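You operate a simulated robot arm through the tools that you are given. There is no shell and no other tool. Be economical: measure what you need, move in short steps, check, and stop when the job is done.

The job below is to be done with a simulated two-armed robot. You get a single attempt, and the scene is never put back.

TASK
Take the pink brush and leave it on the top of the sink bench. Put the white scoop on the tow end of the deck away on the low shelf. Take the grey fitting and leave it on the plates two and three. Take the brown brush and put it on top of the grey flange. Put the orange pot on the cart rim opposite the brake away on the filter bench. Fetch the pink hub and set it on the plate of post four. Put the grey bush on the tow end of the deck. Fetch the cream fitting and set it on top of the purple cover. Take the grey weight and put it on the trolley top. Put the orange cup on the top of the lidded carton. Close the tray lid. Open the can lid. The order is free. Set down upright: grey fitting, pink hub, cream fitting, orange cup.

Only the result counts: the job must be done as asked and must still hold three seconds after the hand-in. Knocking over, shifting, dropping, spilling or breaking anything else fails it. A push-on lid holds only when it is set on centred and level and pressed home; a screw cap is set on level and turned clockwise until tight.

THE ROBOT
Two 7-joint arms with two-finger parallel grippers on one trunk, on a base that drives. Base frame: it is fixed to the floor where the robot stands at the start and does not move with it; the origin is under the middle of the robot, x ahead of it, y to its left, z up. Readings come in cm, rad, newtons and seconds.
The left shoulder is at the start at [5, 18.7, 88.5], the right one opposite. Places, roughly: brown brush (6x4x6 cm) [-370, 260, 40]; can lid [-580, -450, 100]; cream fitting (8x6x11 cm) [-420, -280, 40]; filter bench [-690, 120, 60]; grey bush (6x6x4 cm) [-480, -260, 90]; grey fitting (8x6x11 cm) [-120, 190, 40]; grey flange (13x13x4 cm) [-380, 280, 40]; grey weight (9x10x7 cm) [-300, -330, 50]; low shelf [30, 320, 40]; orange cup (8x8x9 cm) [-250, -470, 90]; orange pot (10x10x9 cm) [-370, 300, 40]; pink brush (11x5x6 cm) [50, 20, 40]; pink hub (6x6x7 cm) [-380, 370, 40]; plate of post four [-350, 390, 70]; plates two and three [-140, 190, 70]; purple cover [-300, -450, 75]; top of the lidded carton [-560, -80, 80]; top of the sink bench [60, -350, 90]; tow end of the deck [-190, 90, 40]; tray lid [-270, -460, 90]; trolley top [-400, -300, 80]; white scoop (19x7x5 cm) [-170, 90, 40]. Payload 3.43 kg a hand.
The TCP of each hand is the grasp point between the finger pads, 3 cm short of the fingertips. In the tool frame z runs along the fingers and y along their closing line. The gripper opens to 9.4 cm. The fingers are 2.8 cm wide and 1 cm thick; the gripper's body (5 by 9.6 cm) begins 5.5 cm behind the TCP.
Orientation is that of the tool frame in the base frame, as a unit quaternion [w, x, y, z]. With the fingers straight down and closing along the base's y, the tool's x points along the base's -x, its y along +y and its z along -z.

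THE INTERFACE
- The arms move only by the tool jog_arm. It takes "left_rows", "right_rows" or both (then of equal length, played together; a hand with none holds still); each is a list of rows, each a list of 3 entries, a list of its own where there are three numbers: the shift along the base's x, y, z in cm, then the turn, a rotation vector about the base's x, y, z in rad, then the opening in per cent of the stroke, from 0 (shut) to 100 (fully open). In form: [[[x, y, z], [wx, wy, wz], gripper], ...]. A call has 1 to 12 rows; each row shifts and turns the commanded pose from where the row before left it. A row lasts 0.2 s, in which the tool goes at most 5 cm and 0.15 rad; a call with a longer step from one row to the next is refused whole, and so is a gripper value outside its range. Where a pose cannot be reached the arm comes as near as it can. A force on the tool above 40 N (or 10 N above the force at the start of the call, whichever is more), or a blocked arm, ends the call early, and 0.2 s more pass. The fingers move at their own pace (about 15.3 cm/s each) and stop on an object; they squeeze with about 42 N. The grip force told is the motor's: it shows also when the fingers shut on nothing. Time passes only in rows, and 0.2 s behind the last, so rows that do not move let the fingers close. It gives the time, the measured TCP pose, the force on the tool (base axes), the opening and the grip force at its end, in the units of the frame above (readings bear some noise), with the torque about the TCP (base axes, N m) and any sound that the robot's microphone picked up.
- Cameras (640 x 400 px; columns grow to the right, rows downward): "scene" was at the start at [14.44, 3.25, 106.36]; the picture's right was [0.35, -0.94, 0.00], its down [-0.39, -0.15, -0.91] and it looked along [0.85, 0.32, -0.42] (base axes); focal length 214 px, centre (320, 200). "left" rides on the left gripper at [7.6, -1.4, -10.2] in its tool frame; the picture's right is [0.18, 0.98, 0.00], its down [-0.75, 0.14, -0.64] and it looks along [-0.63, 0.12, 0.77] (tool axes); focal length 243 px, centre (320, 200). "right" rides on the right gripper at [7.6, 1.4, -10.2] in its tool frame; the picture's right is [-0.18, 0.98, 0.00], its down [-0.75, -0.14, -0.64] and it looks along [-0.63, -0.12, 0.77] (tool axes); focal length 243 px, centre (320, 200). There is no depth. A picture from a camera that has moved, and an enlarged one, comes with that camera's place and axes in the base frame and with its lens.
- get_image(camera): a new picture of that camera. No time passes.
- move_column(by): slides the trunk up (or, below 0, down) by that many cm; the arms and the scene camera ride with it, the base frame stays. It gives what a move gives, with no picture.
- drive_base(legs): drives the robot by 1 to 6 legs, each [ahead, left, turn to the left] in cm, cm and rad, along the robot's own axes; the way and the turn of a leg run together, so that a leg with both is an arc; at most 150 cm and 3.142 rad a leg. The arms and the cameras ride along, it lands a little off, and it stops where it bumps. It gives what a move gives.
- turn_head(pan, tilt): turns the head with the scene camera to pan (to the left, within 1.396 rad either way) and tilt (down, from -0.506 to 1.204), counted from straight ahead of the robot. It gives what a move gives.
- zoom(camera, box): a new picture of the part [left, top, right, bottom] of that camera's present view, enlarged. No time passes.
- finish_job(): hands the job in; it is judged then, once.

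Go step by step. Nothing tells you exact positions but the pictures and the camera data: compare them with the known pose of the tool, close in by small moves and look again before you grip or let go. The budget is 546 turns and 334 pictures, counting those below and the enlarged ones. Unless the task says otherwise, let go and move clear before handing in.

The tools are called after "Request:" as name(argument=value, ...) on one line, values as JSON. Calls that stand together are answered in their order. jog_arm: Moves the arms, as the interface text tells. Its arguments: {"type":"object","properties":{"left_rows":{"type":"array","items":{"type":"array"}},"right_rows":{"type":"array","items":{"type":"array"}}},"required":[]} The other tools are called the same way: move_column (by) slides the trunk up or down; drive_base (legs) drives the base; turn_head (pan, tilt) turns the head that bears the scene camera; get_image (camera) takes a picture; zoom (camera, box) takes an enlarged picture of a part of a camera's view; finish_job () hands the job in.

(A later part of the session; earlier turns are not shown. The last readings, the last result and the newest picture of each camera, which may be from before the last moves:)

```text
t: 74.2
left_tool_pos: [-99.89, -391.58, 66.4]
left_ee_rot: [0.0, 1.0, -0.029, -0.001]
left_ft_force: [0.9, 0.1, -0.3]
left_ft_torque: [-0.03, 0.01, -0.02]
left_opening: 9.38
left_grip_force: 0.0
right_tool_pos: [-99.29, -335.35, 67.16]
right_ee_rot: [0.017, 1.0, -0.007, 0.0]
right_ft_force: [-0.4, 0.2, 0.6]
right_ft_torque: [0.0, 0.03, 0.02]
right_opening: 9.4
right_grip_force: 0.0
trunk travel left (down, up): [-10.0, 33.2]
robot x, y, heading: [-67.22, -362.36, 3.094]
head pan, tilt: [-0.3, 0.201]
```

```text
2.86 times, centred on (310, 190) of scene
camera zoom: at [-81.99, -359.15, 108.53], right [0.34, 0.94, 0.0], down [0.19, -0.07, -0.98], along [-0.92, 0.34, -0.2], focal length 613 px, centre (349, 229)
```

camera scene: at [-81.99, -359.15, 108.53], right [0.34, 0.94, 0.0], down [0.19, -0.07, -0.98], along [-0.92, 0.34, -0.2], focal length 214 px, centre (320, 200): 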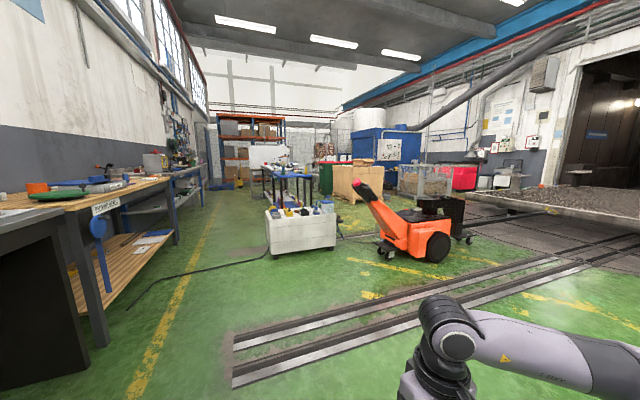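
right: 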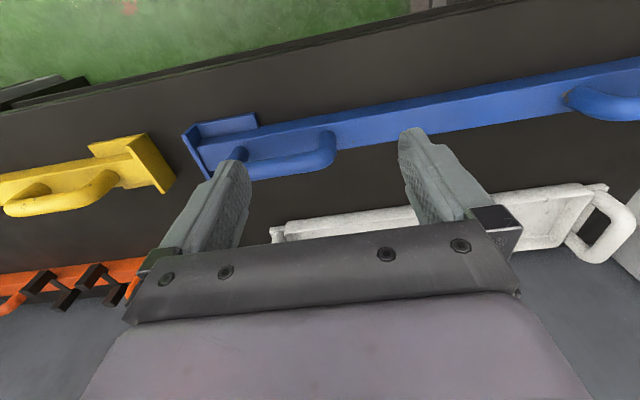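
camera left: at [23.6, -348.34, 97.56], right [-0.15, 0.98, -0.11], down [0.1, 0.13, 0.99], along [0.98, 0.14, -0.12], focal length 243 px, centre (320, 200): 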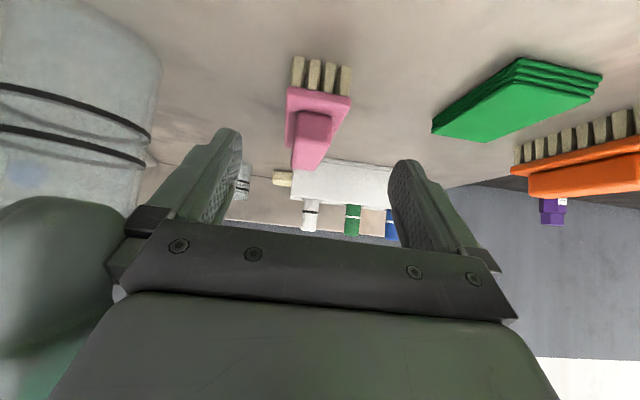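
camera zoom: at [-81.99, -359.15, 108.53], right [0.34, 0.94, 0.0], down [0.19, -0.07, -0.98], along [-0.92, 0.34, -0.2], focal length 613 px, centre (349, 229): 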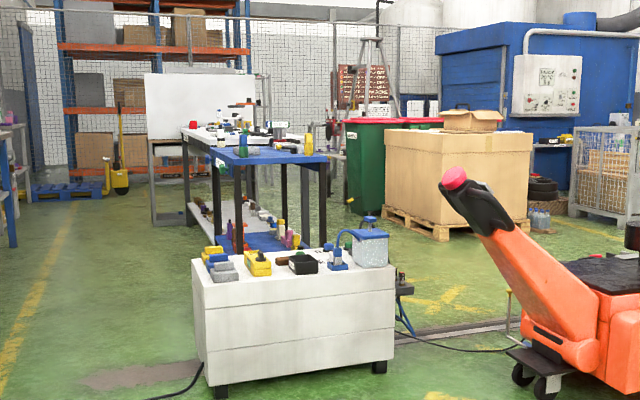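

Packing bench: front edge at about y -430, x from -204 to -349, holding the orange cup, the pack tray and its blue lid. I'll drive to stand in front of it.

Request:
drive_base(legs=[[150, 0, 0.05], [20, 0, 0], [0, 0, 1.57]])

Request:
turn_head(pan=0.0, tilt=0.45)

Request:
get_image(camera="scene")

```text
t: 86.9
left_tool_pos: [-211.35, -388.43, 66.3]
left_ee_rot: [-0.001, 0.709, 0.705, -0.001]
left_ft_force: [0.9, -0.7, 0.1]
left_ft_torque: [-0.01, 0.01, 0.01]
left_opening: 9.38
left_grip_force: 0.0
right_tool_pos: [-267.32, -390.96, 67.16]
right_ee_rot: [0.012, 0.694, 0.72, 0.013]
right_ft_force: [-0.6, -1.3, 0.1]
right_ft_torque: [0.0, -0.02, 0.0]
right_opening: 9.44
right_grip_force: 0.2
trunk travel left (down, up): [-10.0, 33.2]
robot x, y, heading: [-241.31, -357.87, -1.571]
head pan, tilt: [-0.3, 0.201]
```

```text
t: 87.7
left_tool_pos: [-211.31, -388.38, 66.34]
left_ee_rot: [0.001, 0.709, 0.705, -0.002]
left_ft_force: [0.3, 0.7, 0.7]
left_ft_torque: [-0.01, 0.01, 0.03]
left_opening: 9.36
left_grip_force: 0.0
right_tool_pos: [-267.25, -390.8, 67.07]
right_ee_rot: [0.011, 0.694, 0.719, 0.013]
right_ft_force: [0.6, -0.3, 0.2]
right_ft_torque: [0.02, -0.01, -0.02]
right_opening: 9.39
right_grip_force: 0.0
trunk travel left (down, up): [-10.0, 33.2]
robot x, y, heading: [-241.82, -357.7, -1.57]
head pan, tilt: [0.0, 0.45]
```

```text
304 pictures are left
camera scene: at [-241.65, -372.51, 106.22], right [-1.0, 0.0, 0.0], down [0.0, 0.43, -0.9], along [0.0, -0.9, -0.43], focal length 214 px, centre (320, 200)
```

scene: 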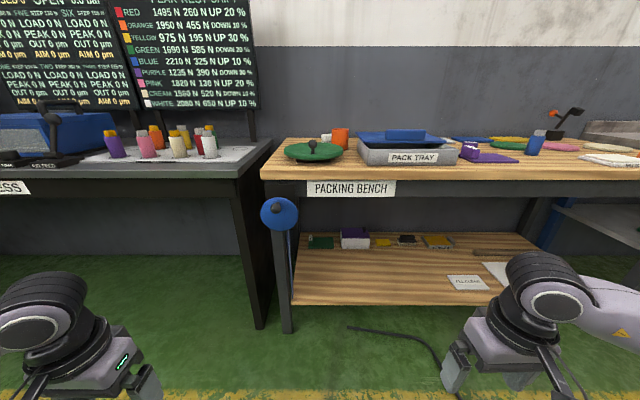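

Request:
zoom(camera="scene", box=[260, 100, 460, 225])

Request:
zoom(camera="scene", box=[440, 90, 640, 215])

```text
3.20 times, centred on (360, 162) of scene
camera zoom: at [-241.65, -372.51, 106.22], right [-1.0, 0.0, 0.0], down [0.0, 0.43, -0.9], along [0.0, -0.9, -0.43], focal length 686 px, centre (192, 320)
```

zoom: 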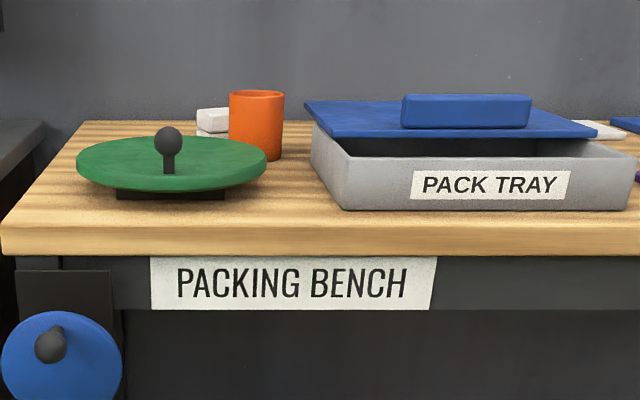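

```text
3.20 times, centred on (540, 152) of scene
camera zoom: at [-241.65, -372.51, 106.22], right [-1.0, 0.0, 0.0], down [0.0, 0.43, -0.9], along [0.0, -0.9, -0.43], focal length 686 px, centre (-384, 352)
```

zoom: 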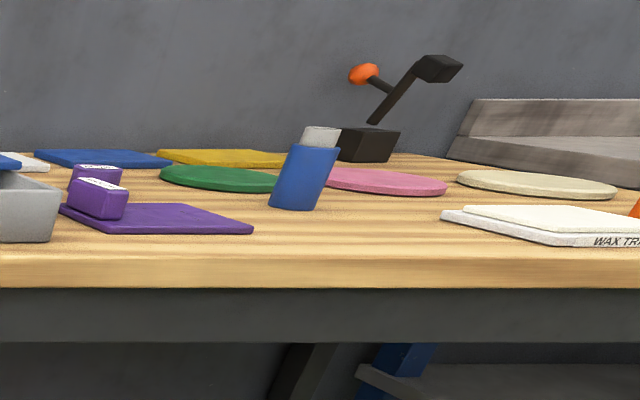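

Request:
jog_arm(left_rows=[[[0, 0, 4.5], [0, 0, 0], 100], [[0, 0, 4.5], [0, 0, 0], 100], [[0, 0, 4.5], [0, 0, 0], 100], [[0, 0, 4.5], [0, 0, 0], 100], [[0, 0, 4.5], [0, 0, 0], 100], [[0, 0, 4.5], [0, 0, 0], 100]], right_rows=[[[0, 0, 4.5], [0, 0, 0], 100], [[0, 0, 4.5], [0, 0, 0], 100], [[0, 0, 4.5], [0, 0, 0], 100], [[0, 0, 4.5], [0, 0, 0], 100], [[0, 0, 4.5], [0, 0, 0], 100], [[0, 0, 4.5], [0, 0, 0], 100]])

Request:
move_column(by=18)

Request:
drive_base(legs=[[30, -28, 0]])

Request:
turn_head(pan=0.0, tilt=0.75)

Request:
get_image(camera="scene")

```text
t: 89.1
left_tool_pos: [-211.07, -388.34, 93.48]
left_ee_rot: [-0.002, 0.709, 0.705, 0.0]
left_ft_force: [0.4, 0.1, -0.1]
left_ft_torque: [0.01, 0.01, -0.03]
left_opening: 9.4
left_grip_force: 0.1
right_tool_pos: [-267.2, -391.02, 94.18]
right_ee_rot: [0.01, 0.694, 0.72, 0.013]
right_ft_force: [-0.1, 0.1, -0.2]
right_ft_torque: [0.01, 0.0, -0.02]
right_opening: 9.38
right_grip_force: 0.0
trunk travel left (down, up): [-10.0, 33.2]
robot x, y, heading: [-241.88, -357.69, -1.567]
head pan, tilt: [0.0, 0.45]
```

```text
t: 91.1
left_tool_pos: [-210.91, -388.43, 111.35]
left_ee_rot: [0.0, 0.708, 0.706, -0.001]
left_ft_force: [0.5, -0.2, 0.1]
left_ft_torque: [0.01, 0.01, -0.01]
left_opening: 9.4
left_grip_force: 0.0
right_tool_pos: [-267.17, -391.09, 112.17]
right_ee_rot: [0.011, 0.694, 0.72, 0.013]
right_ft_force: [-0.3, 0.0, 0.0]
right_ft_torque: [-0.03, 0.02, -0.03]
right_opening: 9.39
right_grip_force: 0.0
trunk travel left (down, up): [-28.0, 15.2]
robot x, y, heading: [-241.77, -357.25, -1.565]
head pan, tilt: [0.0, 0.45]
```

```text
t: 93.6
left_tool_pos: [-238.04, -418.51, 111.49]
left_ee_rot: [0.001, 0.71, 0.704, 0.0]
left_ft_force: [0.0, 0.7, 0.3]
left_ft_torque: [0.0, -0.03, -0.01]
left_opening: 9.39
left_grip_force: 0.1
right_tool_pos: [-294.06, -420.89, 112.16]
right_ee_rot: [0.012, 0.696, 0.718, 0.013]
right_ft_force: [-0.5, 0.1, -0.3]
right_ft_torque: [0.02, -0.03, 0.0]
right_opening: 9.4
right_grip_force: 0.2
trunk travel left (down, up): [-28.0, 15.2]
robot x, y, heading: [-268.69, -387.3, -1.569]
head pan, tilt: [0.0, 0.45]
```

```text
t: 94.4
left_tool_pos: [-238.01, -418.59, 111.39]
left_ee_rot: [0.0, 0.71, 0.704, 0.0]
left_ft_force: [0.2, -0.5, 0.0]
left_ft_torque: [0.0, -0.05, 0.0]
left_opening: 9.38
left_grip_force: 0.1
right_tool_pos: [-294.16, -420.76, 112.24]
right_ee_rot: [0.012, 0.696, 0.718, 0.012]
right_ft_force: [0.0, 0.3, 0.0]
right_ft_torque: [-0.04, 0.0, 0.0]
right_opening: 9.41
right_grip_force: 0.1
trunk travel left (down, up): [-28.0, 15.2]
robot x, y, heading: [-268.22, -387.62, -1.574]
head pan, tilt: [0.0, 0.75]
```

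```text
301 pictures are left
camera scene: at [-268.55, -401.56, 121.57], right [-1.0, 0.0, 0.0], down [0.0, 0.68, -0.73], along [0.0, -0.73, -0.68], focal length 214 px, centre (320, 200)
```

scene: 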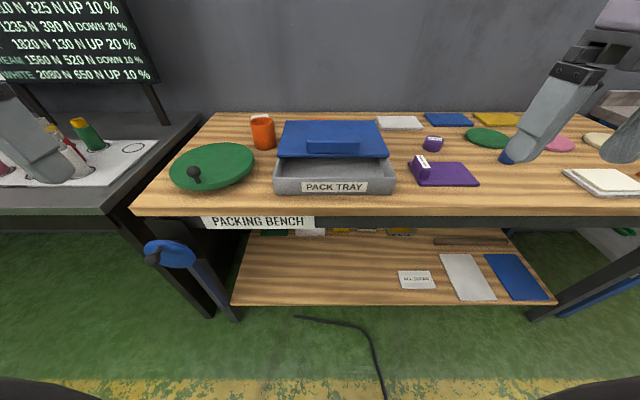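

The bench top is at z ≈ 85, its front edge at y ≈ -438. The tray spans x -257 to -287. I'll bring the left-hand camera over the tray to see how the lid lies.

Request:
jog_arm(left_rows=[[[-4.5, 0, 0], [0, 0, 0], 100], [[-4.5, 0, 0], [0, 0, 0], 100], [[-4.5, 0, 0], [0, 0, 0], 100], [[-4.5, 0, 0], [0, 0, 0], 100], [[-4.5, 0, 0], [0, 0, 0], 100]])

Request:
get_image(camera="left")

Request:
zoom(camera="scene", box=[230, 90, 450, 228])

```text
t: 95.6
left_tool_pos: [-260.5, -418.68, 111.67]
left_ee_rot: [0.0, 0.711, 0.704, 0.0]
left_ft_force: [-0.2, -1.1, 0.0]
left_ft_torque: [0.01, -0.01, 0.01]
left_opening: 9.42
left_grip_force: 0.1
right_tool_pos: [-294.03, -420.78, 112.21]
right_ee_rot: [0.011, 0.696, 0.718, 0.013]
right_ft_force: [-0.1, 0.2, 0.6]
right_ft_torque: [0.0, 0.04, -0.01]
right_opening: 9.39
right_grip_force: 0.1
trunk travel left (down, up): [-28.0, 15.2]
robot x, y, heading: [-268.44, -387.29, -1.571]
head pan, tilt: [0.0, 0.75]
```

```text
300 pictures are left
camera left: at [-261.95, -411.17, 121.79], right [0.98, 0.18, 0.0], down [0.13, -0.75, 0.64], along [0.11, -0.63, -0.77], focal length 243 px, centre (320, 200)
```

left: 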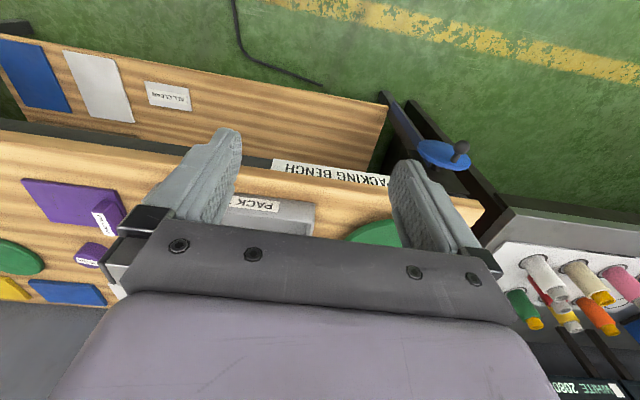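

```text
2.90 times, centred on (340, 159) of scene
camera zoom: at [-268.62, -401.56, 121.56], right [-1.0, 0.0, 0.0], down [0.0, 0.68, -0.73], along [0.0, -0.73, -0.68], focal length 622 px, centre (262, 319)
```

zoom: 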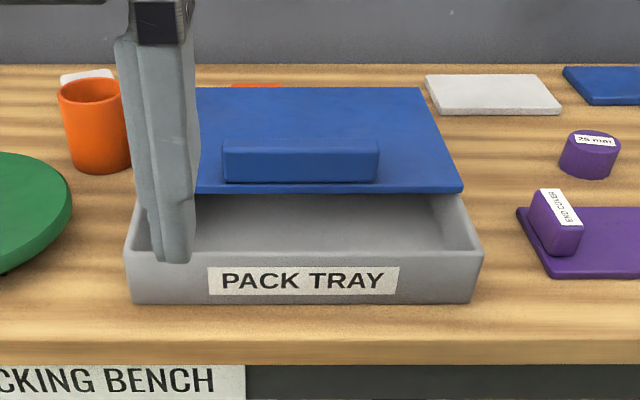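

The lid seems to sit shifted back and tilted. I'll step left for a side view.

Request:
drive_base(legs=[[0, 45, 0]])

Request:
turn_head(pan=-0.5, tilt=0.5)

Request:
zoom(camera="scene", box=[180, 100, 460, 275])

```text
t: 98.3
left_tool_pos: [-214.61, -418.6, 111.62]
left_ee_rot: [0.001, 0.707, 0.707, -0.001]
left_ft_force: [-0.6, 0.4, -0.2]
left_ft_torque: [0.01, 0.02, 0.03]
left_opening: 9.4
left_grip_force: 0.1
right_tool_pos: [-248.48, -421.02, 112.24]
right_ee_rot: [0.012, 0.692, 0.721, 0.012]
right_ft_force: [0.3, -0.5, 0.4]
right_ft_torque: [-0.01, 0.01, -0.02]
right_opening: 9.4
right_grip_force: 0.1
trunk travel left (down, up): [-28.0, 15.2]
robot x, y, heading: [-223.07, -387.35, -1.553]
head pan, tilt: [0.0, 0.75]
```

```text
t: 99.3
left_tool_pos: [-214.79, -418.49, 111.76]
left_ee_rot: [0.001, 0.707, 0.707, 0.0]
left_ft_force: [-0.7, 0.3, -0.2]
left_ft_torque: [-0.01, -0.03, -0.01]
left_opening: 9.4
left_grip_force: 0.2
right_tool_pos: [-248.35, -421.0, 112.1]
right_ee_rot: [0.012, 0.693, 0.721, 0.013]
right_ft_force: [-0.5, -0.6, 0.3]
right_ft_torque: [-0.04, -0.01, 0.03]
right_opening: 9.42
right_grip_force: 0.0
trunk travel left (down, up): [-28.0, 15.2]
robot x, y, heading: [-222.94, -387.21, -1.568]
head pan, tilt: [-0.499, 0.499]
```

```text
2.29 times, centred on (320, 188) of scene
camera zoom: at [-227.43, -401.19, 123.76], right [-0.88, 0.47, 0.0], down [0.23, 0.42, -0.88], along [-0.41, -0.77, -0.48], focal length 490 px, centre (320, 229)
```

zoom: 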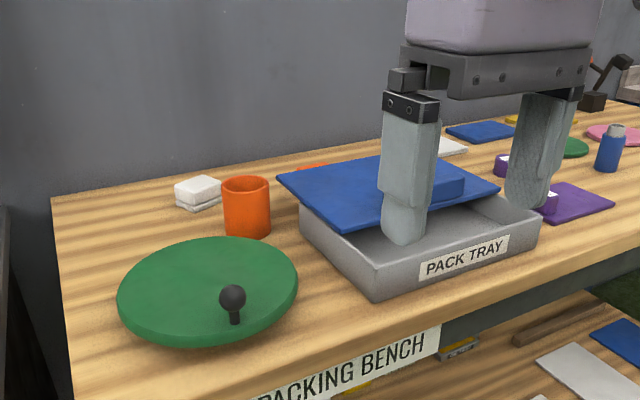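

The lid lies flat and is shifted about 7.5 cm to the back, with its handle bar near its front edge. I'll reposition so the right hand can grip the bar across y and slide the lid forward.

Request:
drive_base(legs=[[0, -29, 0], [11, 0, 0]])

Request:
jog_arm(right_rows=[[[0, 0, 0], [0, 0, 0.143], 60], [[0, 0, 0], [0, 0, 0.143], 60], [[0, 0, 0], [0, 0, 0.143], 60], [[0, 0, 0], [0, 0, 0.143], 60], [[0, 0, 0], [0, 0, 0.143], 60], [[0, 0, 0], [0, 0, 0.143], 60], [[0, 0, 0], [0, 0, 0.143], 60], [[0, 0, 0], [0, 0, 0.143], 60], [[0, 0, 0], [0, 0, 0.143], 60], [[0, 0, 0], [0, 0, 0.143], 60], [[0, 0, 0], [0, 0, 0.12], 60]])

Request:
turn_head(pan=-0.3, tilt=0.8)

Request:
get_image(camera="scene")

Request:
get_image(camera="right")

```text
t: 102.0
left_tool_pos: [-243.88, -429.46, 111.66]
left_ee_rot: [0.001, 0.711, 0.703, -0.001]
left_ft_force: [0.2, 0.1, -0.2]
left_ft_torque: [0.03, -0.01, 0.01]
left_opening: 9.4
left_grip_force: 0.1
right_tool_pos: [-277.6, -431.61, 112.14]
right_ee_rot: [0.012, 0.696, 0.718, 0.013]
right_ft_force: [1.3, 0.1, 1.5]
right_ft_torque: [0.04, 0.03, 0.02]
right_opening: 9.4
right_grip_force: 0.0
trunk travel left (down, up): [-28.0, 15.2]
robot x, y, heading: [-251.65, -398.46, -1.577]
head pan, tilt: [-0.499, 0.499]
```

```text
t: 104.5
left_tool_pos: [-243.8, -429.5, 111.65]
left_ee_rot: [0.001, 0.711, 0.703, -0.001]
left_ft_force: [0.6, 0.6, -1.1]
left_ft_torque: [0.0, -0.02, 0.0]
left_opening: 9.38
left_grip_force: 0.1
right_tool_pos: [-269.23, -423.82, 108.41]
right_ee_rot: [0.0, -0.005, 1.0, 0.017]
right_ft_force: [-0.6, 0.9, -0.5]
right_ft_torque: [0.02, 0.01, -0.01]
right_opening: 5.64
right_grip_force: 0.1
right hand out of reach, approached as far as the arm can: row 7, 8, 9, 10, 11
trunk travel left (down, up): [-28.0, 15.2]
robot x, y, heading: [-251.82, -398.16, -1.571]
head pan, tilt: [-0.499, 0.499]
```

```text
t: 105.2
left_tool_pos: [-243.88, -429.61, 111.66]
left_ee_rot: [0.001, 0.711, 0.703, 0.0]
left_ft_force: [0.5, -0.7, -0.5]
left_ft_torque: [-0.02, -0.01, 0.0]
left_opening: 9.36
left_grip_force: 0.0
right_tool_pos: [-269.23, -423.75, 108.58]
right_ee_rot: [0.0, -0.004, 1.0, 0.018]
right_ft_force: [-0.1, -0.4, 0.1]
right_ft_torque: [0.0, -0.02, 0.04]
right_opening: 5.63
right_grip_force: 0.1
trunk travel left (down, up): [-28.0, 15.2]
robot x, y, heading: [-252.21, -398.31, -1.573]
head pan, tilt: [-0.3, 0.799]
```

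```text
297 pictures are left
camera scene: at [-254.45, -411.71, 121.17], right [-0.95, 0.3, 0.0], down [0.21, 0.68, -0.7], along [-0.21, -0.67, -0.72], focal length 214 px, centre (320, 200)
```

scene: 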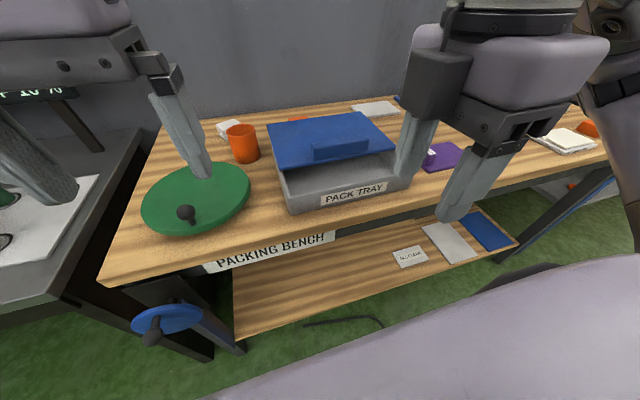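

```text
296 pictures are left
camera right: at [-276.93, -422.71, 118.84], right [0.18, 0.98, 0.03], down [0.75, -0.16, 0.64], along [0.63, -0.09, -0.77], focal length 243 px, centre (320, 200)
```

right: 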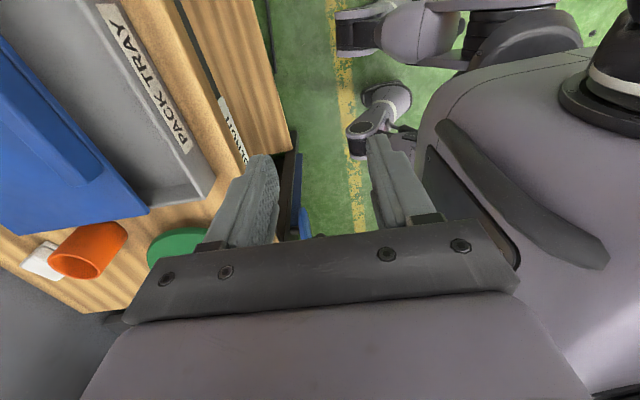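

Request:
jog_arm(right_rows=[[[0.9, -3.6, -2], [0, 0, 0], 70], [[0.9, -3.6, -2], [0, 0, 0], 70], [[0.9, -3.6, -2], [0, 0, 0], 70], [[0.9, -3.6, -2], [0, 0, 0], 70], [[0.9, -3.6, -2], [0, 0, 0], 70], [[0.9, -3.4, -2], [0, 0, 0], 70]])

Request:
get_image(camera="scene")

Request:
get_image(camera="right")

```text
t: 106.7
left_tool_pos: [-243.97, -429.49, 111.59]
left_ee_rot: [0.001, 0.711, 0.703, 0.0]
left_ft_force: [0.7, 0.1, -0.3]
left_ft_torque: [0.0, -0.01, 0.02]
left_opening: 9.41
left_grip_force: 0.1
right_tool_pos: [-259.89, -429.66, 98.17]
right_ee_rot: [-0.001, -0.005, 1.0, 0.018]
right_ft_force: [-0.1, -0.3, -0.2]
right_ft_torque: [0.04, -0.05, 0.0]
right_opening: 6.58
right_grip_force: 0.1
right hand out of reach, approached as far as the arm can: row 1, 2, 3, 4, 5, 6
trunk travel left (down, up): [-28.0, 15.2]
robot x, y, heading: [-252.19, -397.98, -1.577]
head pan, tilt: [-0.3, 0.799]
```

```text
295 pictures are left
camera scene: at [-254.44, -411.72, 121.17], right [-0.95, 0.3, 0.0], down [0.21, 0.68, -0.7], along [-0.21, -0.67, -0.72], focal length 214 px, centre (320, 200)
```

scene: 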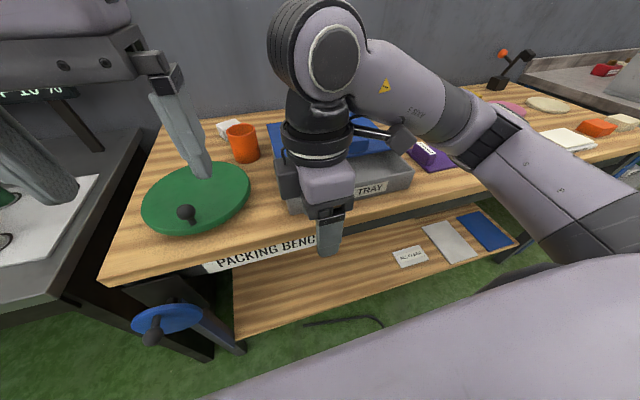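

```text
294 pictures are left
camera right: at [-267.49, -428.72, 108.48], right [0.18, 0.98, 0.03], down [0.76, -0.16, 0.64], along [0.63, -0.09, -0.77], focal length 243 px, centre (320, 200)
```

right: 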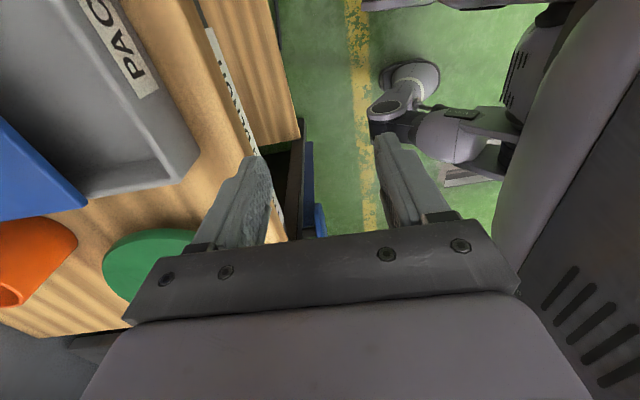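

That orientation costs too much reach. I'll turn the hand back and instead hook the bar from behind with open fingers and draw the lid forward.

Request:
jog_arm(right_rows=[[[-0.2, 1.9, 1.2], [0, 0, -0.143], 100], [[-0.2, 1.9, 1.2], [0, 0, -0.143], 100], [[-0.2, 1.9, 1.2], [0, 0, -0.143], 100], [[-0.2, 1.9, 1.2], [0, 0, -0.143], 100], [[-0.2, 1.9, 1.2], [0, 0, -0.143], 100], [[-0.2, 1.9, 1.2], [0, 0, -0.143], 100], [[-0.2, 1.9, 1.2], [0, 0, -0.143], 100], [[-0.2, 1.9, 1.2], [0, 0, -0.143], 100], [[-0.2, 1.9, 1.2], [0, 0, -0.143], 100], [[-0.2, 1.9, 1.2], [0, 0, -0.143], 100], [[-0.2, 1.9, 1.2], [0, 0, -0.12], 100]])

Request:
drive_base(legs=[[5, 0, 0]])

```text
t: 107.9
left_tool_pos: [-243.91, -429.54, 111.65]
left_ee_rot: [0.0, 0.711, 0.703, 0.0]
left_ft_force: [-0.1, -0.3, 0.0]
left_ft_torque: [0.05, -0.02, -0.02]
left_opening: 9.39
left_grip_force: 0.0
right_tool_pos: [-260.79, -420.43, 104.03]
right_ee_rot: [0.004, 0.338, 0.941, 0.017]
right_ft_force: [-0.4, -0.5, 1.1]
right_ft_torque: [0.14, 0.02, 0.0]
right_opening: 9.39
right_grip_force: 0.1
trunk travel left (down, up): [-28.0, 15.2]
robot x, y, heading: [-251.65, -397.82, -1.572]
head pan, tilt: [-0.3, 0.799]
stopped in row 6 (right hand): the force on the tool passed its limit (the readings are from after the stop); the commanded pose is now the measured one
```

```text
t: 108.8
left_tool_pos: [-243.96, -434.52, 111.67]
left_ee_rot: [0.0, 0.711, 0.703, -0.002]
left_ft_force: [0.1, 0.3, 0.2]
left_ft_torque: [-0.01, -0.03, 0.02]
left_opening: 9.41
left_grip_force: 0.0
right_tool_pos: [-260.75, -425.48, 104.19]
right_ee_rot: [0.003, 0.339, 0.941, 0.017]
right_ft_force: [0.1, -3.1, 0.5]
right_ft_torque: [0.37, 0.04, 0.13]
right_opening: 9.4
right_grip_force: 0.0
trunk travel left (down, up): [-28.0, 15.2]
robot x, y, heading: [-251.89, -403.26, -1.574]
head pan, tilt: [-0.3, 0.799]
```

Request:
jog_arm(left_rows=[[[4, 0, 0], [0, 0, 0], 100], [[4, 0, 0], [0, 0, 0], 100], [[4, 0, 0], [0, 0, 0], 100], [[2, 0, 0], [0, 0, 0], 100], [[0, 0, 0], [0, 0, 0], 100], [[0, 0, 0], [0, 0, 0], 100]], right_rows=[[[-2.5, -0.5, 2], [0, 0, -0.14], 100], [[-2.5, -0.5, 2], [0, 0, -0.14], 100], [[-2.5, -0.5, 2], [0, 0, -0.14], 100], [[-2.5, -0.5, 2], [0, 0, -0.14], 100], [[-2.5, -0.5, 0], [0, 0, -0.14], 100], [[-2.5, 0, 0], [0, 0, -0.14], 100]])

Request:
get_image(camera="scene")

Request:
get_image(camera="right")

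```text
t: 110.2
left_tool_pos: [-230.2, -434.39, 111.37]
left_ee_rot: [0.002, 0.711, 0.703, -0.001]
left_ft_force: [-0.2, 0.3, 0.8]
left_ft_torque: [-0.01, -0.04, 0.02]
left_opening: 9.38
left_grip_force: 0.0
right_tool_pos: [-276.01, -427.9, 112.16]
right_ee_rot: [0.01, 0.693, 0.72, 0.014]
right_ft_force: [-0.2, 0.5, 0.3]
right_ft_torque: [0.02, 0.01, 0.02]
right_opening: 9.4
right_grip_force: 0.0
trunk travel left (down, up): [-28.0, 15.2]
robot x, y, heading: [-251.92, -403.06, -1.573]
head pan, tilt: [-0.3, 0.799]
```

```text
293 pictures are left
camera scene: at [-254.5, -416.65, 121.17], right [-0.95, 0.3, 0.0], down [0.21, 0.68, -0.7], along [-0.21, -0.67, -0.72], focal length 214 px, centre (320, 200)
```

scene: 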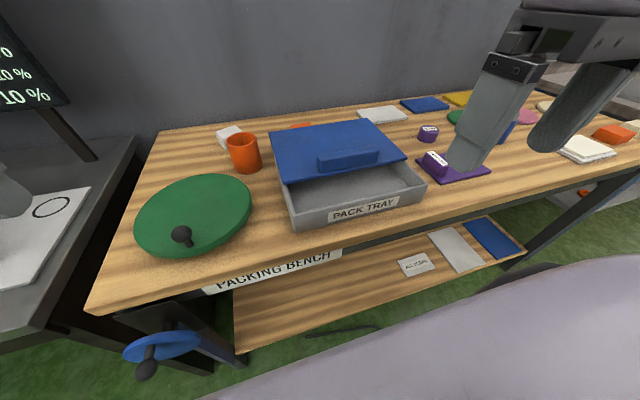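

```text
292 pictures are left
camera right: at [-275.3, -420.29, 122.49], right [0.99, -0.15, 0.03], down [-0.13, -0.76, 0.63], along [-0.07, -0.63, -0.77], focal length 243 px, centre (320, 200)
```

right: 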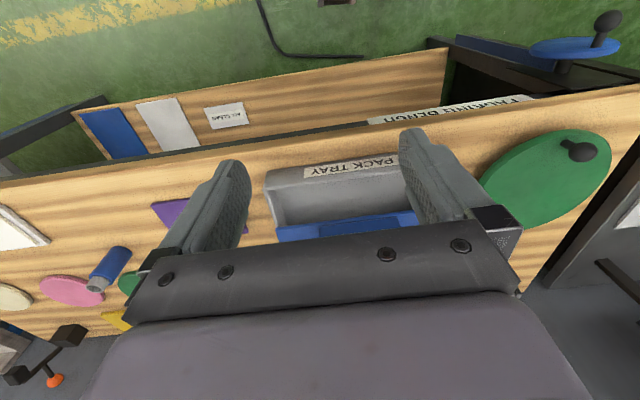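

Request:
jog_arm(right_rows=[[[0.6, -4.2, -1.3], [0, 0, 0], 60], [[0.6, -4.2, -1.3], [0, 0, 0], 60], [[0.6, -4.2, -1.3], [0, 0, 0], 60], [[0.6, -4.2, -1.3], [0, 0, 0], 60], [[0.6, -4.2, -1.3], [0, 0, 0], 60], [[0.5, -4.2, -1.3], [0, 0, 0], 60], [[0.5, -4.4, -1.3], [0, 0, 0], 60]])

Request:
get_image(camera="scene")

Request:
get_image(camera="right")

```text
t: 111.8
left_tool_pos: [-230.02, -434.33, 111.32]
left_ee_rot: [0.001, 0.71, 0.704, -0.001]
left_ft_force: [0.3, -0.1, 0.1]
left_ft_torque: [-0.03, 0.0, 0.01]
left_opening: 9.43
left_grip_force: 0.1
right_tool_pos: [-272.12, -457.56, 102.63]
right_ee_rot: [0.01, 0.692, 0.721, 0.014]
right_ft_force: [0.0, 0.5, 0.0]
right_ft_torque: [0.0, -0.05, 0.0]
right_opening: 5.63
right_grip_force: 0.0
trunk travel left (down, up): [-28.0, 15.2]
robot x, y, heading: [-251.67, -403.02, -1.573]
head pan, tilt: [-0.3, 0.799]
```

```text
291 pictures are left
camera scene: at [-254.45, -416.71, 121.16], right [-0.95, 0.3, 0.0], down [0.21, 0.68, -0.7], along [-0.21, -0.66, -0.72], focal length 214 px, centre (320, 200)
```

scene: 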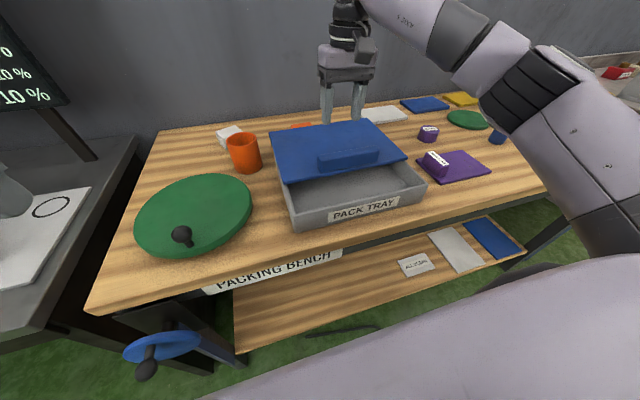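

```text
290 pictures are left
camera right: at [-271.21, -450.01, 113.03], right [0.99, -0.14, 0.03], down [-0.13, -0.76, 0.63], along [-0.07, -0.63, -0.77], focal length 243 px, centre (320, 200)
```

right: 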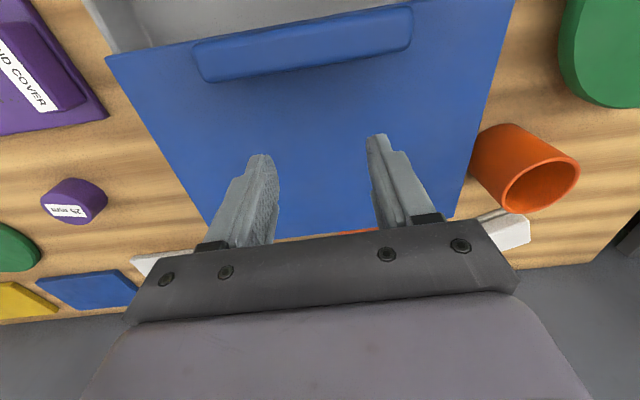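

Request:
jog_arm(right_rows=[[[0, -0.5, -2.5], [0, 0, 0], 60], [[0, 0, -2.5], [0, 0, 0], 60], [[0, 0, -2], [0, 0, 0], 60]])

Request:
get_image(camera="right")

Request:
zoom(camera="scene", box=[230, 60, 470, 210])

```text
t: 112.6
left_tool_pos: [-230.1, -434.5, 111.34]
left_ee_rot: [0.001, 0.712, 0.703, -0.001]
left_ft_force: [-0.4, -0.2, -1.5]
left_ft_torque: [-0.03, 0.03, -0.01]
left_opening: 9.41
left_grip_force: 0.1
right_tool_pos: [-271.93, -458.03, 95.84]
right_ee_rot: [0.011, 0.693, 0.721, 0.013]
right_ft_force: [-0.6, 0.2, -0.9]
right_ft_torque: [0.03, 0.0, -0.01]
right_opening: 5.63
right_grip_force: 0.1
trunk travel left (down, up): [-28.0, 15.2]
robot x, y, heading: [-251.93, -403.33, -1.574]
head pan, tilt: [-0.3, 0.799]
```

```text
289 pictures are left
camera right: at [-271.08, -450.41, 106.18], right [0.99, -0.15, 0.03], down [-0.13, -0.76, 0.63], along [-0.07, -0.63, -0.77], focal length 243 px, centre (320, 200)
```

right: 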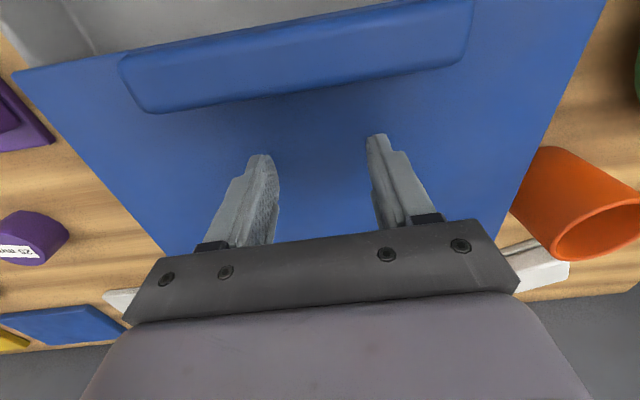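

```text
2.67 times, centred on (350, 135) of scene
camera zoom: at [-254.48, -416.68, 121.17], right [-0.95, 0.3, 0.0], down [0.21, 0.68, -0.7], along [-0.21, -0.67, -0.72], focal length 572 px, centre (240, 373)
```

zoom: 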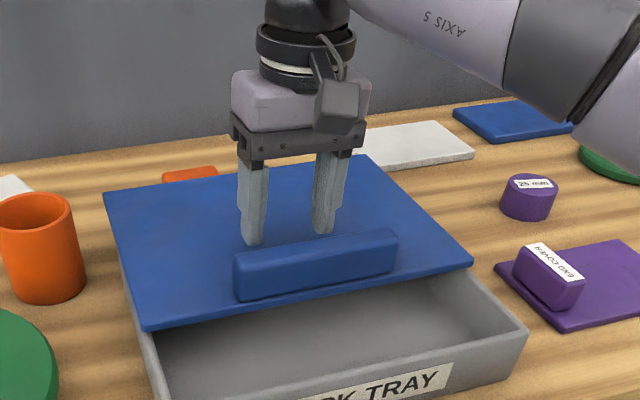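

Request:
jog_arm(right_rows=[[[0, 1.2, -0.6], [0, 0, 0], 60], [[0, 1.2, 0], [0, 0, 0], 60], [[0, 1.2, 0], [0, 0, 0], 60], [[0, 1.2, 0], [0, 0, 0], 60], [[0, 1.2, 0], [0, 0, 0], 60]])

Request:
zoom(camera="scene", box=[230, 60, 470, 210])

```text
t: 113.8
left_tool_pos: [-230.15, -434.4, 111.41]
left_ee_rot: [0.001, 0.712, 0.703, 0.001]
left_ft_force: [0.4, 1.0, 0.7]
left_ft_torque: [0.03, -0.03, -0.01]
left_opening: 9.41
left_grip_force: 0.0
right_tool_pos: [-271.81, -451.96, 95.36]
right_ee_rot: [0.01, 0.693, 0.721, 0.014]
right_ft_force: [-0.9, -1.2, 0.4]
right_ft_torque: [0.01, -0.01, -0.03]
right_opening: 5.59
right_grip_force: 0.0
trunk travel left (down, up): [-28.0, 15.2]
robot x, y, heading: [-252.15, -402.9, -1.573]
head pan, tilt: [-0.3, 0.799]
```

```text
2.67 times, centred on (350, 135) of scene
camera zoom: at [-254.49, -416.69, 121.16], right [-0.95, 0.3, 0.0], down [0.21, 0.68, -0.7], along [-0.21, -0.67, -0.72], focal length 572 px, centre (240, 373)
```

zoom: 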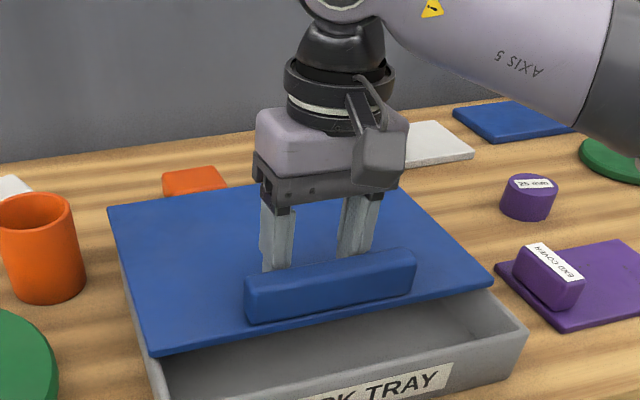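

It slides well. I'll continue.

Request:
jog_arm(right_rows=[[[0, 1, 0], [0, 0, 0], 60], [[0, 1, 0], [0, 0, 0], 60], [[0, 1, 0], [0, 0, 0], 60]])

Request:
zoom(camera="scene", box=[230, 80, 470, 230])

```text
t: 114.6
left_tool_pos: [-230.18, -434.35, 111.47]
left_ee_rot: [0.001, 0.712, 0.703, 0.0]
left_ft_force: [-0.7, -1.0, 0.5]
left_ft_torque: [0.01, -0.05, 0.02]
left_opening: 9.41
left_grip_force: 0.0
right_tool_pos: [-271.83, -449.09, 95.57]
right_ee_rot: [0.011, 0.693, 0.721, 0.014]
right_ft_force: [0.3, -1.2, 0.7]
right_ft_torque: [-0.03, -0.01, 0.0]
right_opening: 5.65
right_grip_force: 0.0
trunk travel left (down, up): [-28.0, 15.2]
robot x, y, heading: [-251.78, -403.09, -1.576]
head pan, tilt: [-0.3, 0.799]
```

```text
2.67 times, centred on (350, 155) of scene
camera zoom: at [-254.48, -416.69, 121.17], right [-0.95, 0.3, 0.0], down [0.21, 0.68, -0.7], along [-0.21, -0.67, -0.72], focal length 572 px, centre (240, 320)
```

zoom: 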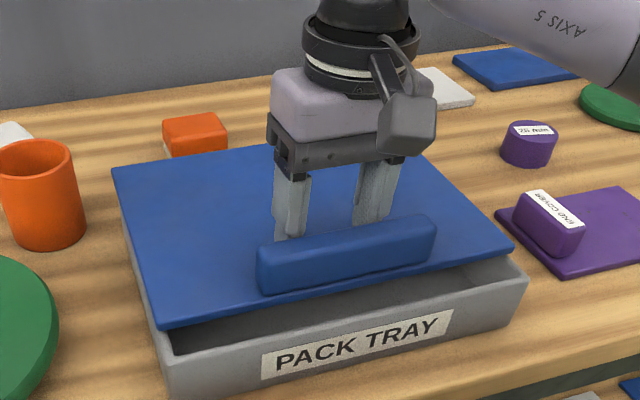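

Request:
jog_arm(right_rows=[[[0, 0.7, 0], [0, 0, 0], 60], [[0, 0.7, 0], [0, 0, 0], 60]])

Request:
zoom(camera="scene", box=[230, 80, 470, 230])

```text
t: 115.2
left_tool_pos: [-230.1, -434.36, 111.41]
left_ee_rot: [0.001, 0.711, 0.703, -0.001]
left_ft_force: [-0.4, 0.1, -0.4]
left_ft_torque: [-0.01, 0.0, 0.0]
left_opening: 9.39
left_grip_force: 0.1
right_tool_pos: [-271.73, -447.55, 95.53]
right_ee_rot: [0.01, 0.692, 0.721, 0.013]
right_ft_force: [-0.7, -1.0, 3.6]
right_ft_torque: [0.01, -0.1, -0.04]
right_opening: 5.54
right_grip_force: 0.0
trunk travel left (down, up): [-28.0, 15.2]
robot x, y, heading: [-252.13, -403.19, -1.569]
head pan, tilt: [-0.3, 0.799]
```

```text
2.67 times, centred on (350, 155) of scene
camera zoom: at [-254.49, -416.66, 121.18], right [-0.95, 0.3, 0.0], down [0.21, 0.68, -0.7], along [-0.21, -0.67, -0.72], focal length 572 px, centre (240, 320)
```

zoom: 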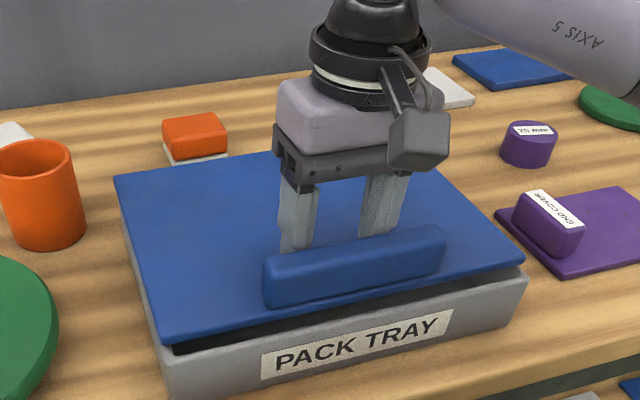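

Request:
jog_arm(right_rows=[[[0, 0.5, 0], [0, 0, 0], 60], [[0, 0.4, 0], [0, 0, 0], 60]])

Request:
zoom(camera="scene", box=[260, 100, 440, 220])

```text
t: 115.8
left_tool_pos: [-230.14, -434.35, 111.44]
left_ee_rot: [0.001, 0.711, 0.703, -0.001]
left_ft_force: [0.3, 0.1, 1.1]
left_ft_torque: [0.0, -0.01, 0.0]
left_opening: 9.39
left_grip_force: 0.1
right_tool_pos: [-271.8, -446.56, 95.38]
right_ee_rot: [0.011, 0.692, 0.722, 0.015]
right_ft_force: [-0.3, -2.3, 8.9]
right_ft_torque: [0.05, -0.28, -0.05]
right_opening: 5.65
right_grip_force: 0.1
trunk travel left (down, up): [-28.0, 15.2]
robot x, y, heading: [-252.06, -403.35, -1.576]
head pan, tilt: [-0.3, 0.799]
```

```text
3.33 times, centred on (350, 160) of scene
camera zoom: at [-254.46, -416.64, 121.18], right [-0.95, 0.3, 0.0], down [0.21, 0.68, -0.7], along [-0.21, -0.67, -0.72], focal length 715 px, centre (220, 333)
```

zoom: 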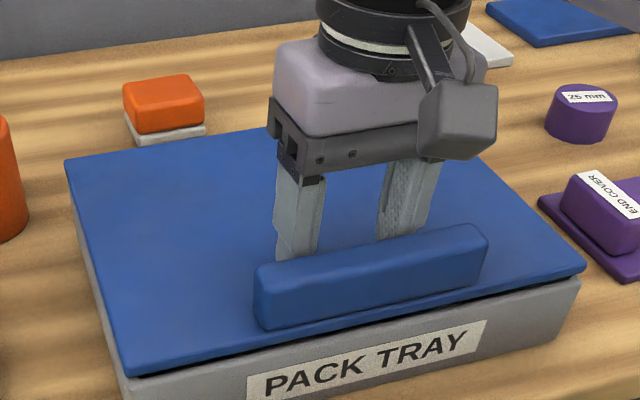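

Request:
jog_arm(right_rows=[[[0, -0.3, 0.6], [0, 0, 0], 60], [[0, -1.2, 3], [0, 0, 0], 60], [[0, -2, 4], [0, 0, 0], 60], [[0, -2, 4], [0, 0, 0], 60]])

Request:
zoom(camera="scene", box=[260, 100, 440, 220])

Request:
get_image(camera="right")

```text
t: 116.8
left_tool_pos: [-230.03, -434.4, 111.47]
left_ee_rot: [0.0, 0.711, 0.704, 0.0]
left_ft_force: [0.2, -0.2, 0.0]
left_ft_torque: [-0.01, 0.01, 0.03]
left_opening: 9.41
left_grip_force: 0.1
right_tool_pos: [-271.72, -452.37, 106.73]
right_ee_rot: [0.009, 0.693, 0.721, 0.014]
right_ft_force: [-0.7, -0.3, 0.7]
right_ft_torque: [0.0, -0.01, -0.05]
right_opening: 5.61
right_grip_force: 0.0
trunk travel left (down, up): [-28.0, 15.2]
robot x, y, heading: [-252.04, -403.0, -1.574]
head pan, tilt: [-0.3, 0.799]
```

```text
3.33 times, centred on (350, 160) of scene
camera zoom: at [-254.45, -416.66, 121.16], right [-0.95, 0.3, 0.0], down [0.21, 0.68, -0.7], along [-0.21, -0.67, -0.72], focal length 715 px, centre (220, 333)
```

zoom: 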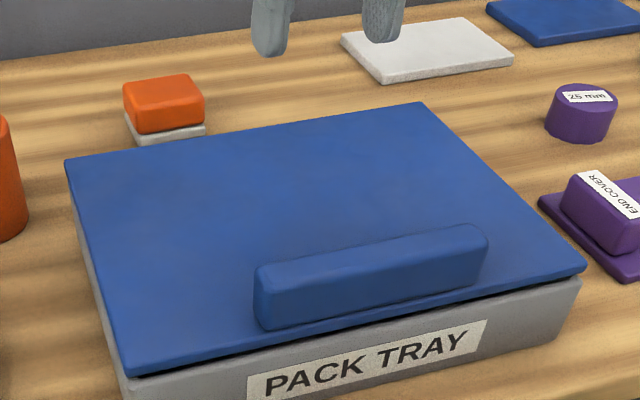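

```text
282 pictures are left
camera right: at [-270.97, -444.76, 117.01], right [0.99, -0.14, 0.03], down [-0.13, -0.76, 0.63], along [-0.07, -0.63, -0.77], focal length 243 px, centre (320, 200)
```

right: 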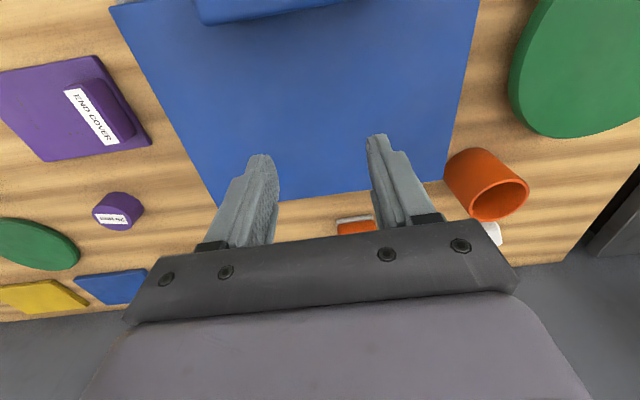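

The lid now sits aligned with the tray on all sides. I'll press it down gently at the middle.

Request:
jog_arm(right_rows=[[[0, -1, -4], [0, 0, 0], 60], [[0, -1, -4], [0, 0, 0], 60], [[0, 0, -3], [0, 0, 0], 60], [[0, 0, -0.7], [0, 0, 0], 60], [[0, 0, -0.7], [0, 0, 0], 60], [[0, 0, -0.5], [0, 0, 0], 60]])

```text
t: 118.2
left_tool_pos: [-230.22, -434.43, 111.3]
left_ee_rot: [0.0, 0.711, 0.703, 0.0]
left_ft_force: [0.0, 0.4, 0.3]
left_ft_torque: [-0.03, 0.01, 0.0]
left_opening: 9.43
left_grip_force: 0.2
right_tool_pos: [-271.75, -454.55, 95.12]
right_ee_rot: [0.018, 0.693, 0.72, 0.009]
right_ft_force: [-0.7, -0.1, 14.3]
right_ft_torque: [0.18, 0.55, 0.06]
right_opening: 5.64
right_grip_force: 0.0
trunk travel left (down, up): [-28.0, 15.2]
robot x, y, heading: [-251.89, -403.38, -1.574]
head pan, tilt: [-0.3, 0.799]
stopped in row 6 (right hand): the force on the tool passed its limit (the readings are from after the stop); the commanded pose is now the measured one
```

Request:
jog_arm(right_rows=[[[0, 0, 1.5], [0, 0, 0], 60], [[0, 1, 4], [0, 0, 0], 60], [[0, 4, 2], [0, 0, 0], 60], [[0, 2, 0], [0, 0, 0], 60]])

Request:
zoom(camera="scene", box=[260, 100, 440, 220])

```text
t: 119.2
left_tool_pos: [-230.21, -434.3, 111.34]
left_ee_rot: [0.001, 0.712, 0.703, 0.0]
left_ft_force: [0.0, 0.2, -0.3]
left_ft_torque: [-0.01, -0.01, -0.02]
left_opening: 9.39
left_grip_force: 0.1
right_tool_pos: [-271.34, -447.5, 102.22]
right_ee_rot: [0.015, 0.693, 0.721, 0.01]
right_ft_force: [-0.3, 0.0, -0.6]
right_ft_torque: [-0.02, -0.01, -0.01]
right_opening: 5.63
right_grip_force: 0.0
trunk travel left (down, up): [-28.0, 15.2]
robot x, y, heading: [-252.0, -403.47, -1.575]
head pan, tilt: [-0.3, 0.799]
```

```text
3.33 times, centred on (350, 160) of scene
camera zoom: at [-254.49, -416.67, 121.17], right [-0.95, 0.3, 0.0], down [0.21, 0.68, -0.7], along [-0.21, -0.67, -0.72], focal length 715 px, centre (220, 333)
```

zoom: 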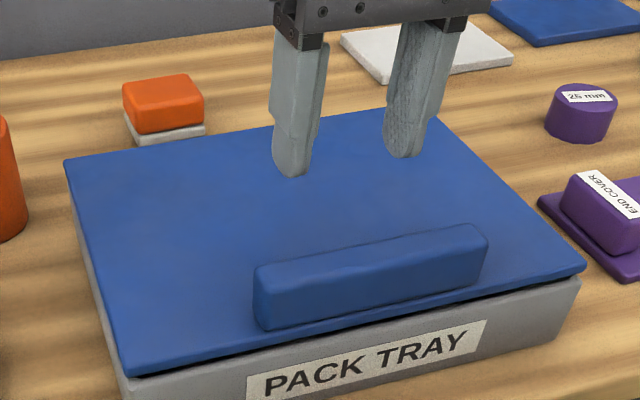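

I'll check for an end stop by nudging the bar a bit further.

Request:
jog_arm(right_rows=[[[0, -1.5, -3], [0, 0, 0], 60], [[0, 0, -3.3], [0, 0, 0], 60], [[0, 1, 0], [0, 0, 0], 60], [[0, 1, 0], [0, 0, 0], 60], [[0, 0.4, 0], [0, 0, 0], 60]])

```text
t: 120.4
left_tool_pos: [-230.13, -434.52, 111.32]
left_ee_rot: [0.001, 0.711, 0.703, 0.0]
left_ft_force: [0.0, 0.0, -0.4]
left_ft_torque: [0.0, 0.02, 0.0]
left_opening: 9.4
left_grip_force: 0.1
right_tool_pos: [-271.83, -446.58, 95.99]
right_ee_rot: [0.016, 0.693, 0.72, 0.01]
right_ft_force: [-0.2, -2.4, 0.8]
right_ft_torque: [0.0, -0.02, -0.07]
right_opening: 5.67
right_grip_force: 0.3
trunk travel left (down, up): [-28.0, 15.2]
robot x, y, heading: [-252.0, -403.42, -1.573]
head pan, tilt: [-0.3, 0.799]
```

Request:
jog_arm(right_rows=[[[0, 0.3, 0], [0, 0, 0], 60], [[0, 0.3, 0], [0, 0, 0], 60]])

Request:
zoom(camera="scene", box=[260, 100, 440, 220])

```text
t: 121.0
left_tool_pos: [-230.19, -434.5, 111.3]
left_ee_rot: [0.0, 0.712, 0.702, -0.001]
left_ft_force: [-0.7, -0.3, 0.3]
left_ft_torque: [0.0, 0.02, 0.02]
left_opening: 9.38
left_grip_force: 0.1
right_tool_pos: [-271.86, -446.21, 95.98]
right_ee_rot: [0.018, 0.694, 0.72, 0.01]
right_ft_force: [0.9, -9.7, -0.4]
right_ft_torque: [-0.06, 0.09, -0.33]
right_opening: 5.61
right_grip_force: 0.0
trunk travel left (down, up): [-28.0, 15.2]
robot x, y, heading: [-251.98, -403.02, -1.574]
head pan, tilt: [-0.3, 0.799]
```

```text
3.33 times, centred on (350, 160) of scene
camera zoom: at [-254.49, -416.79, 121.15], right [-0.95, 0.3, 0.0], down [0.21, 0.68, -0.7], along [-0.21, -0.66, -0.72], focal length 715 px, centre (220, 333)
```

zoom: 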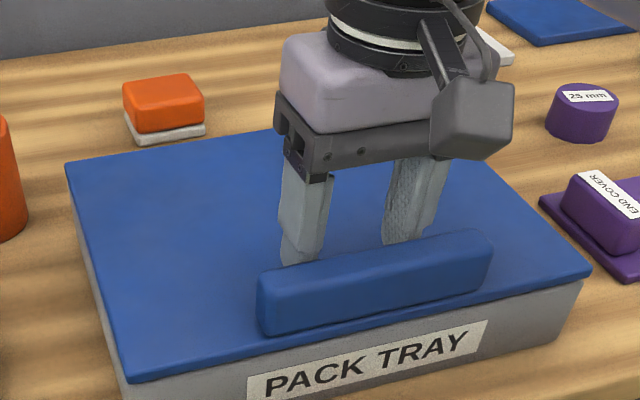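

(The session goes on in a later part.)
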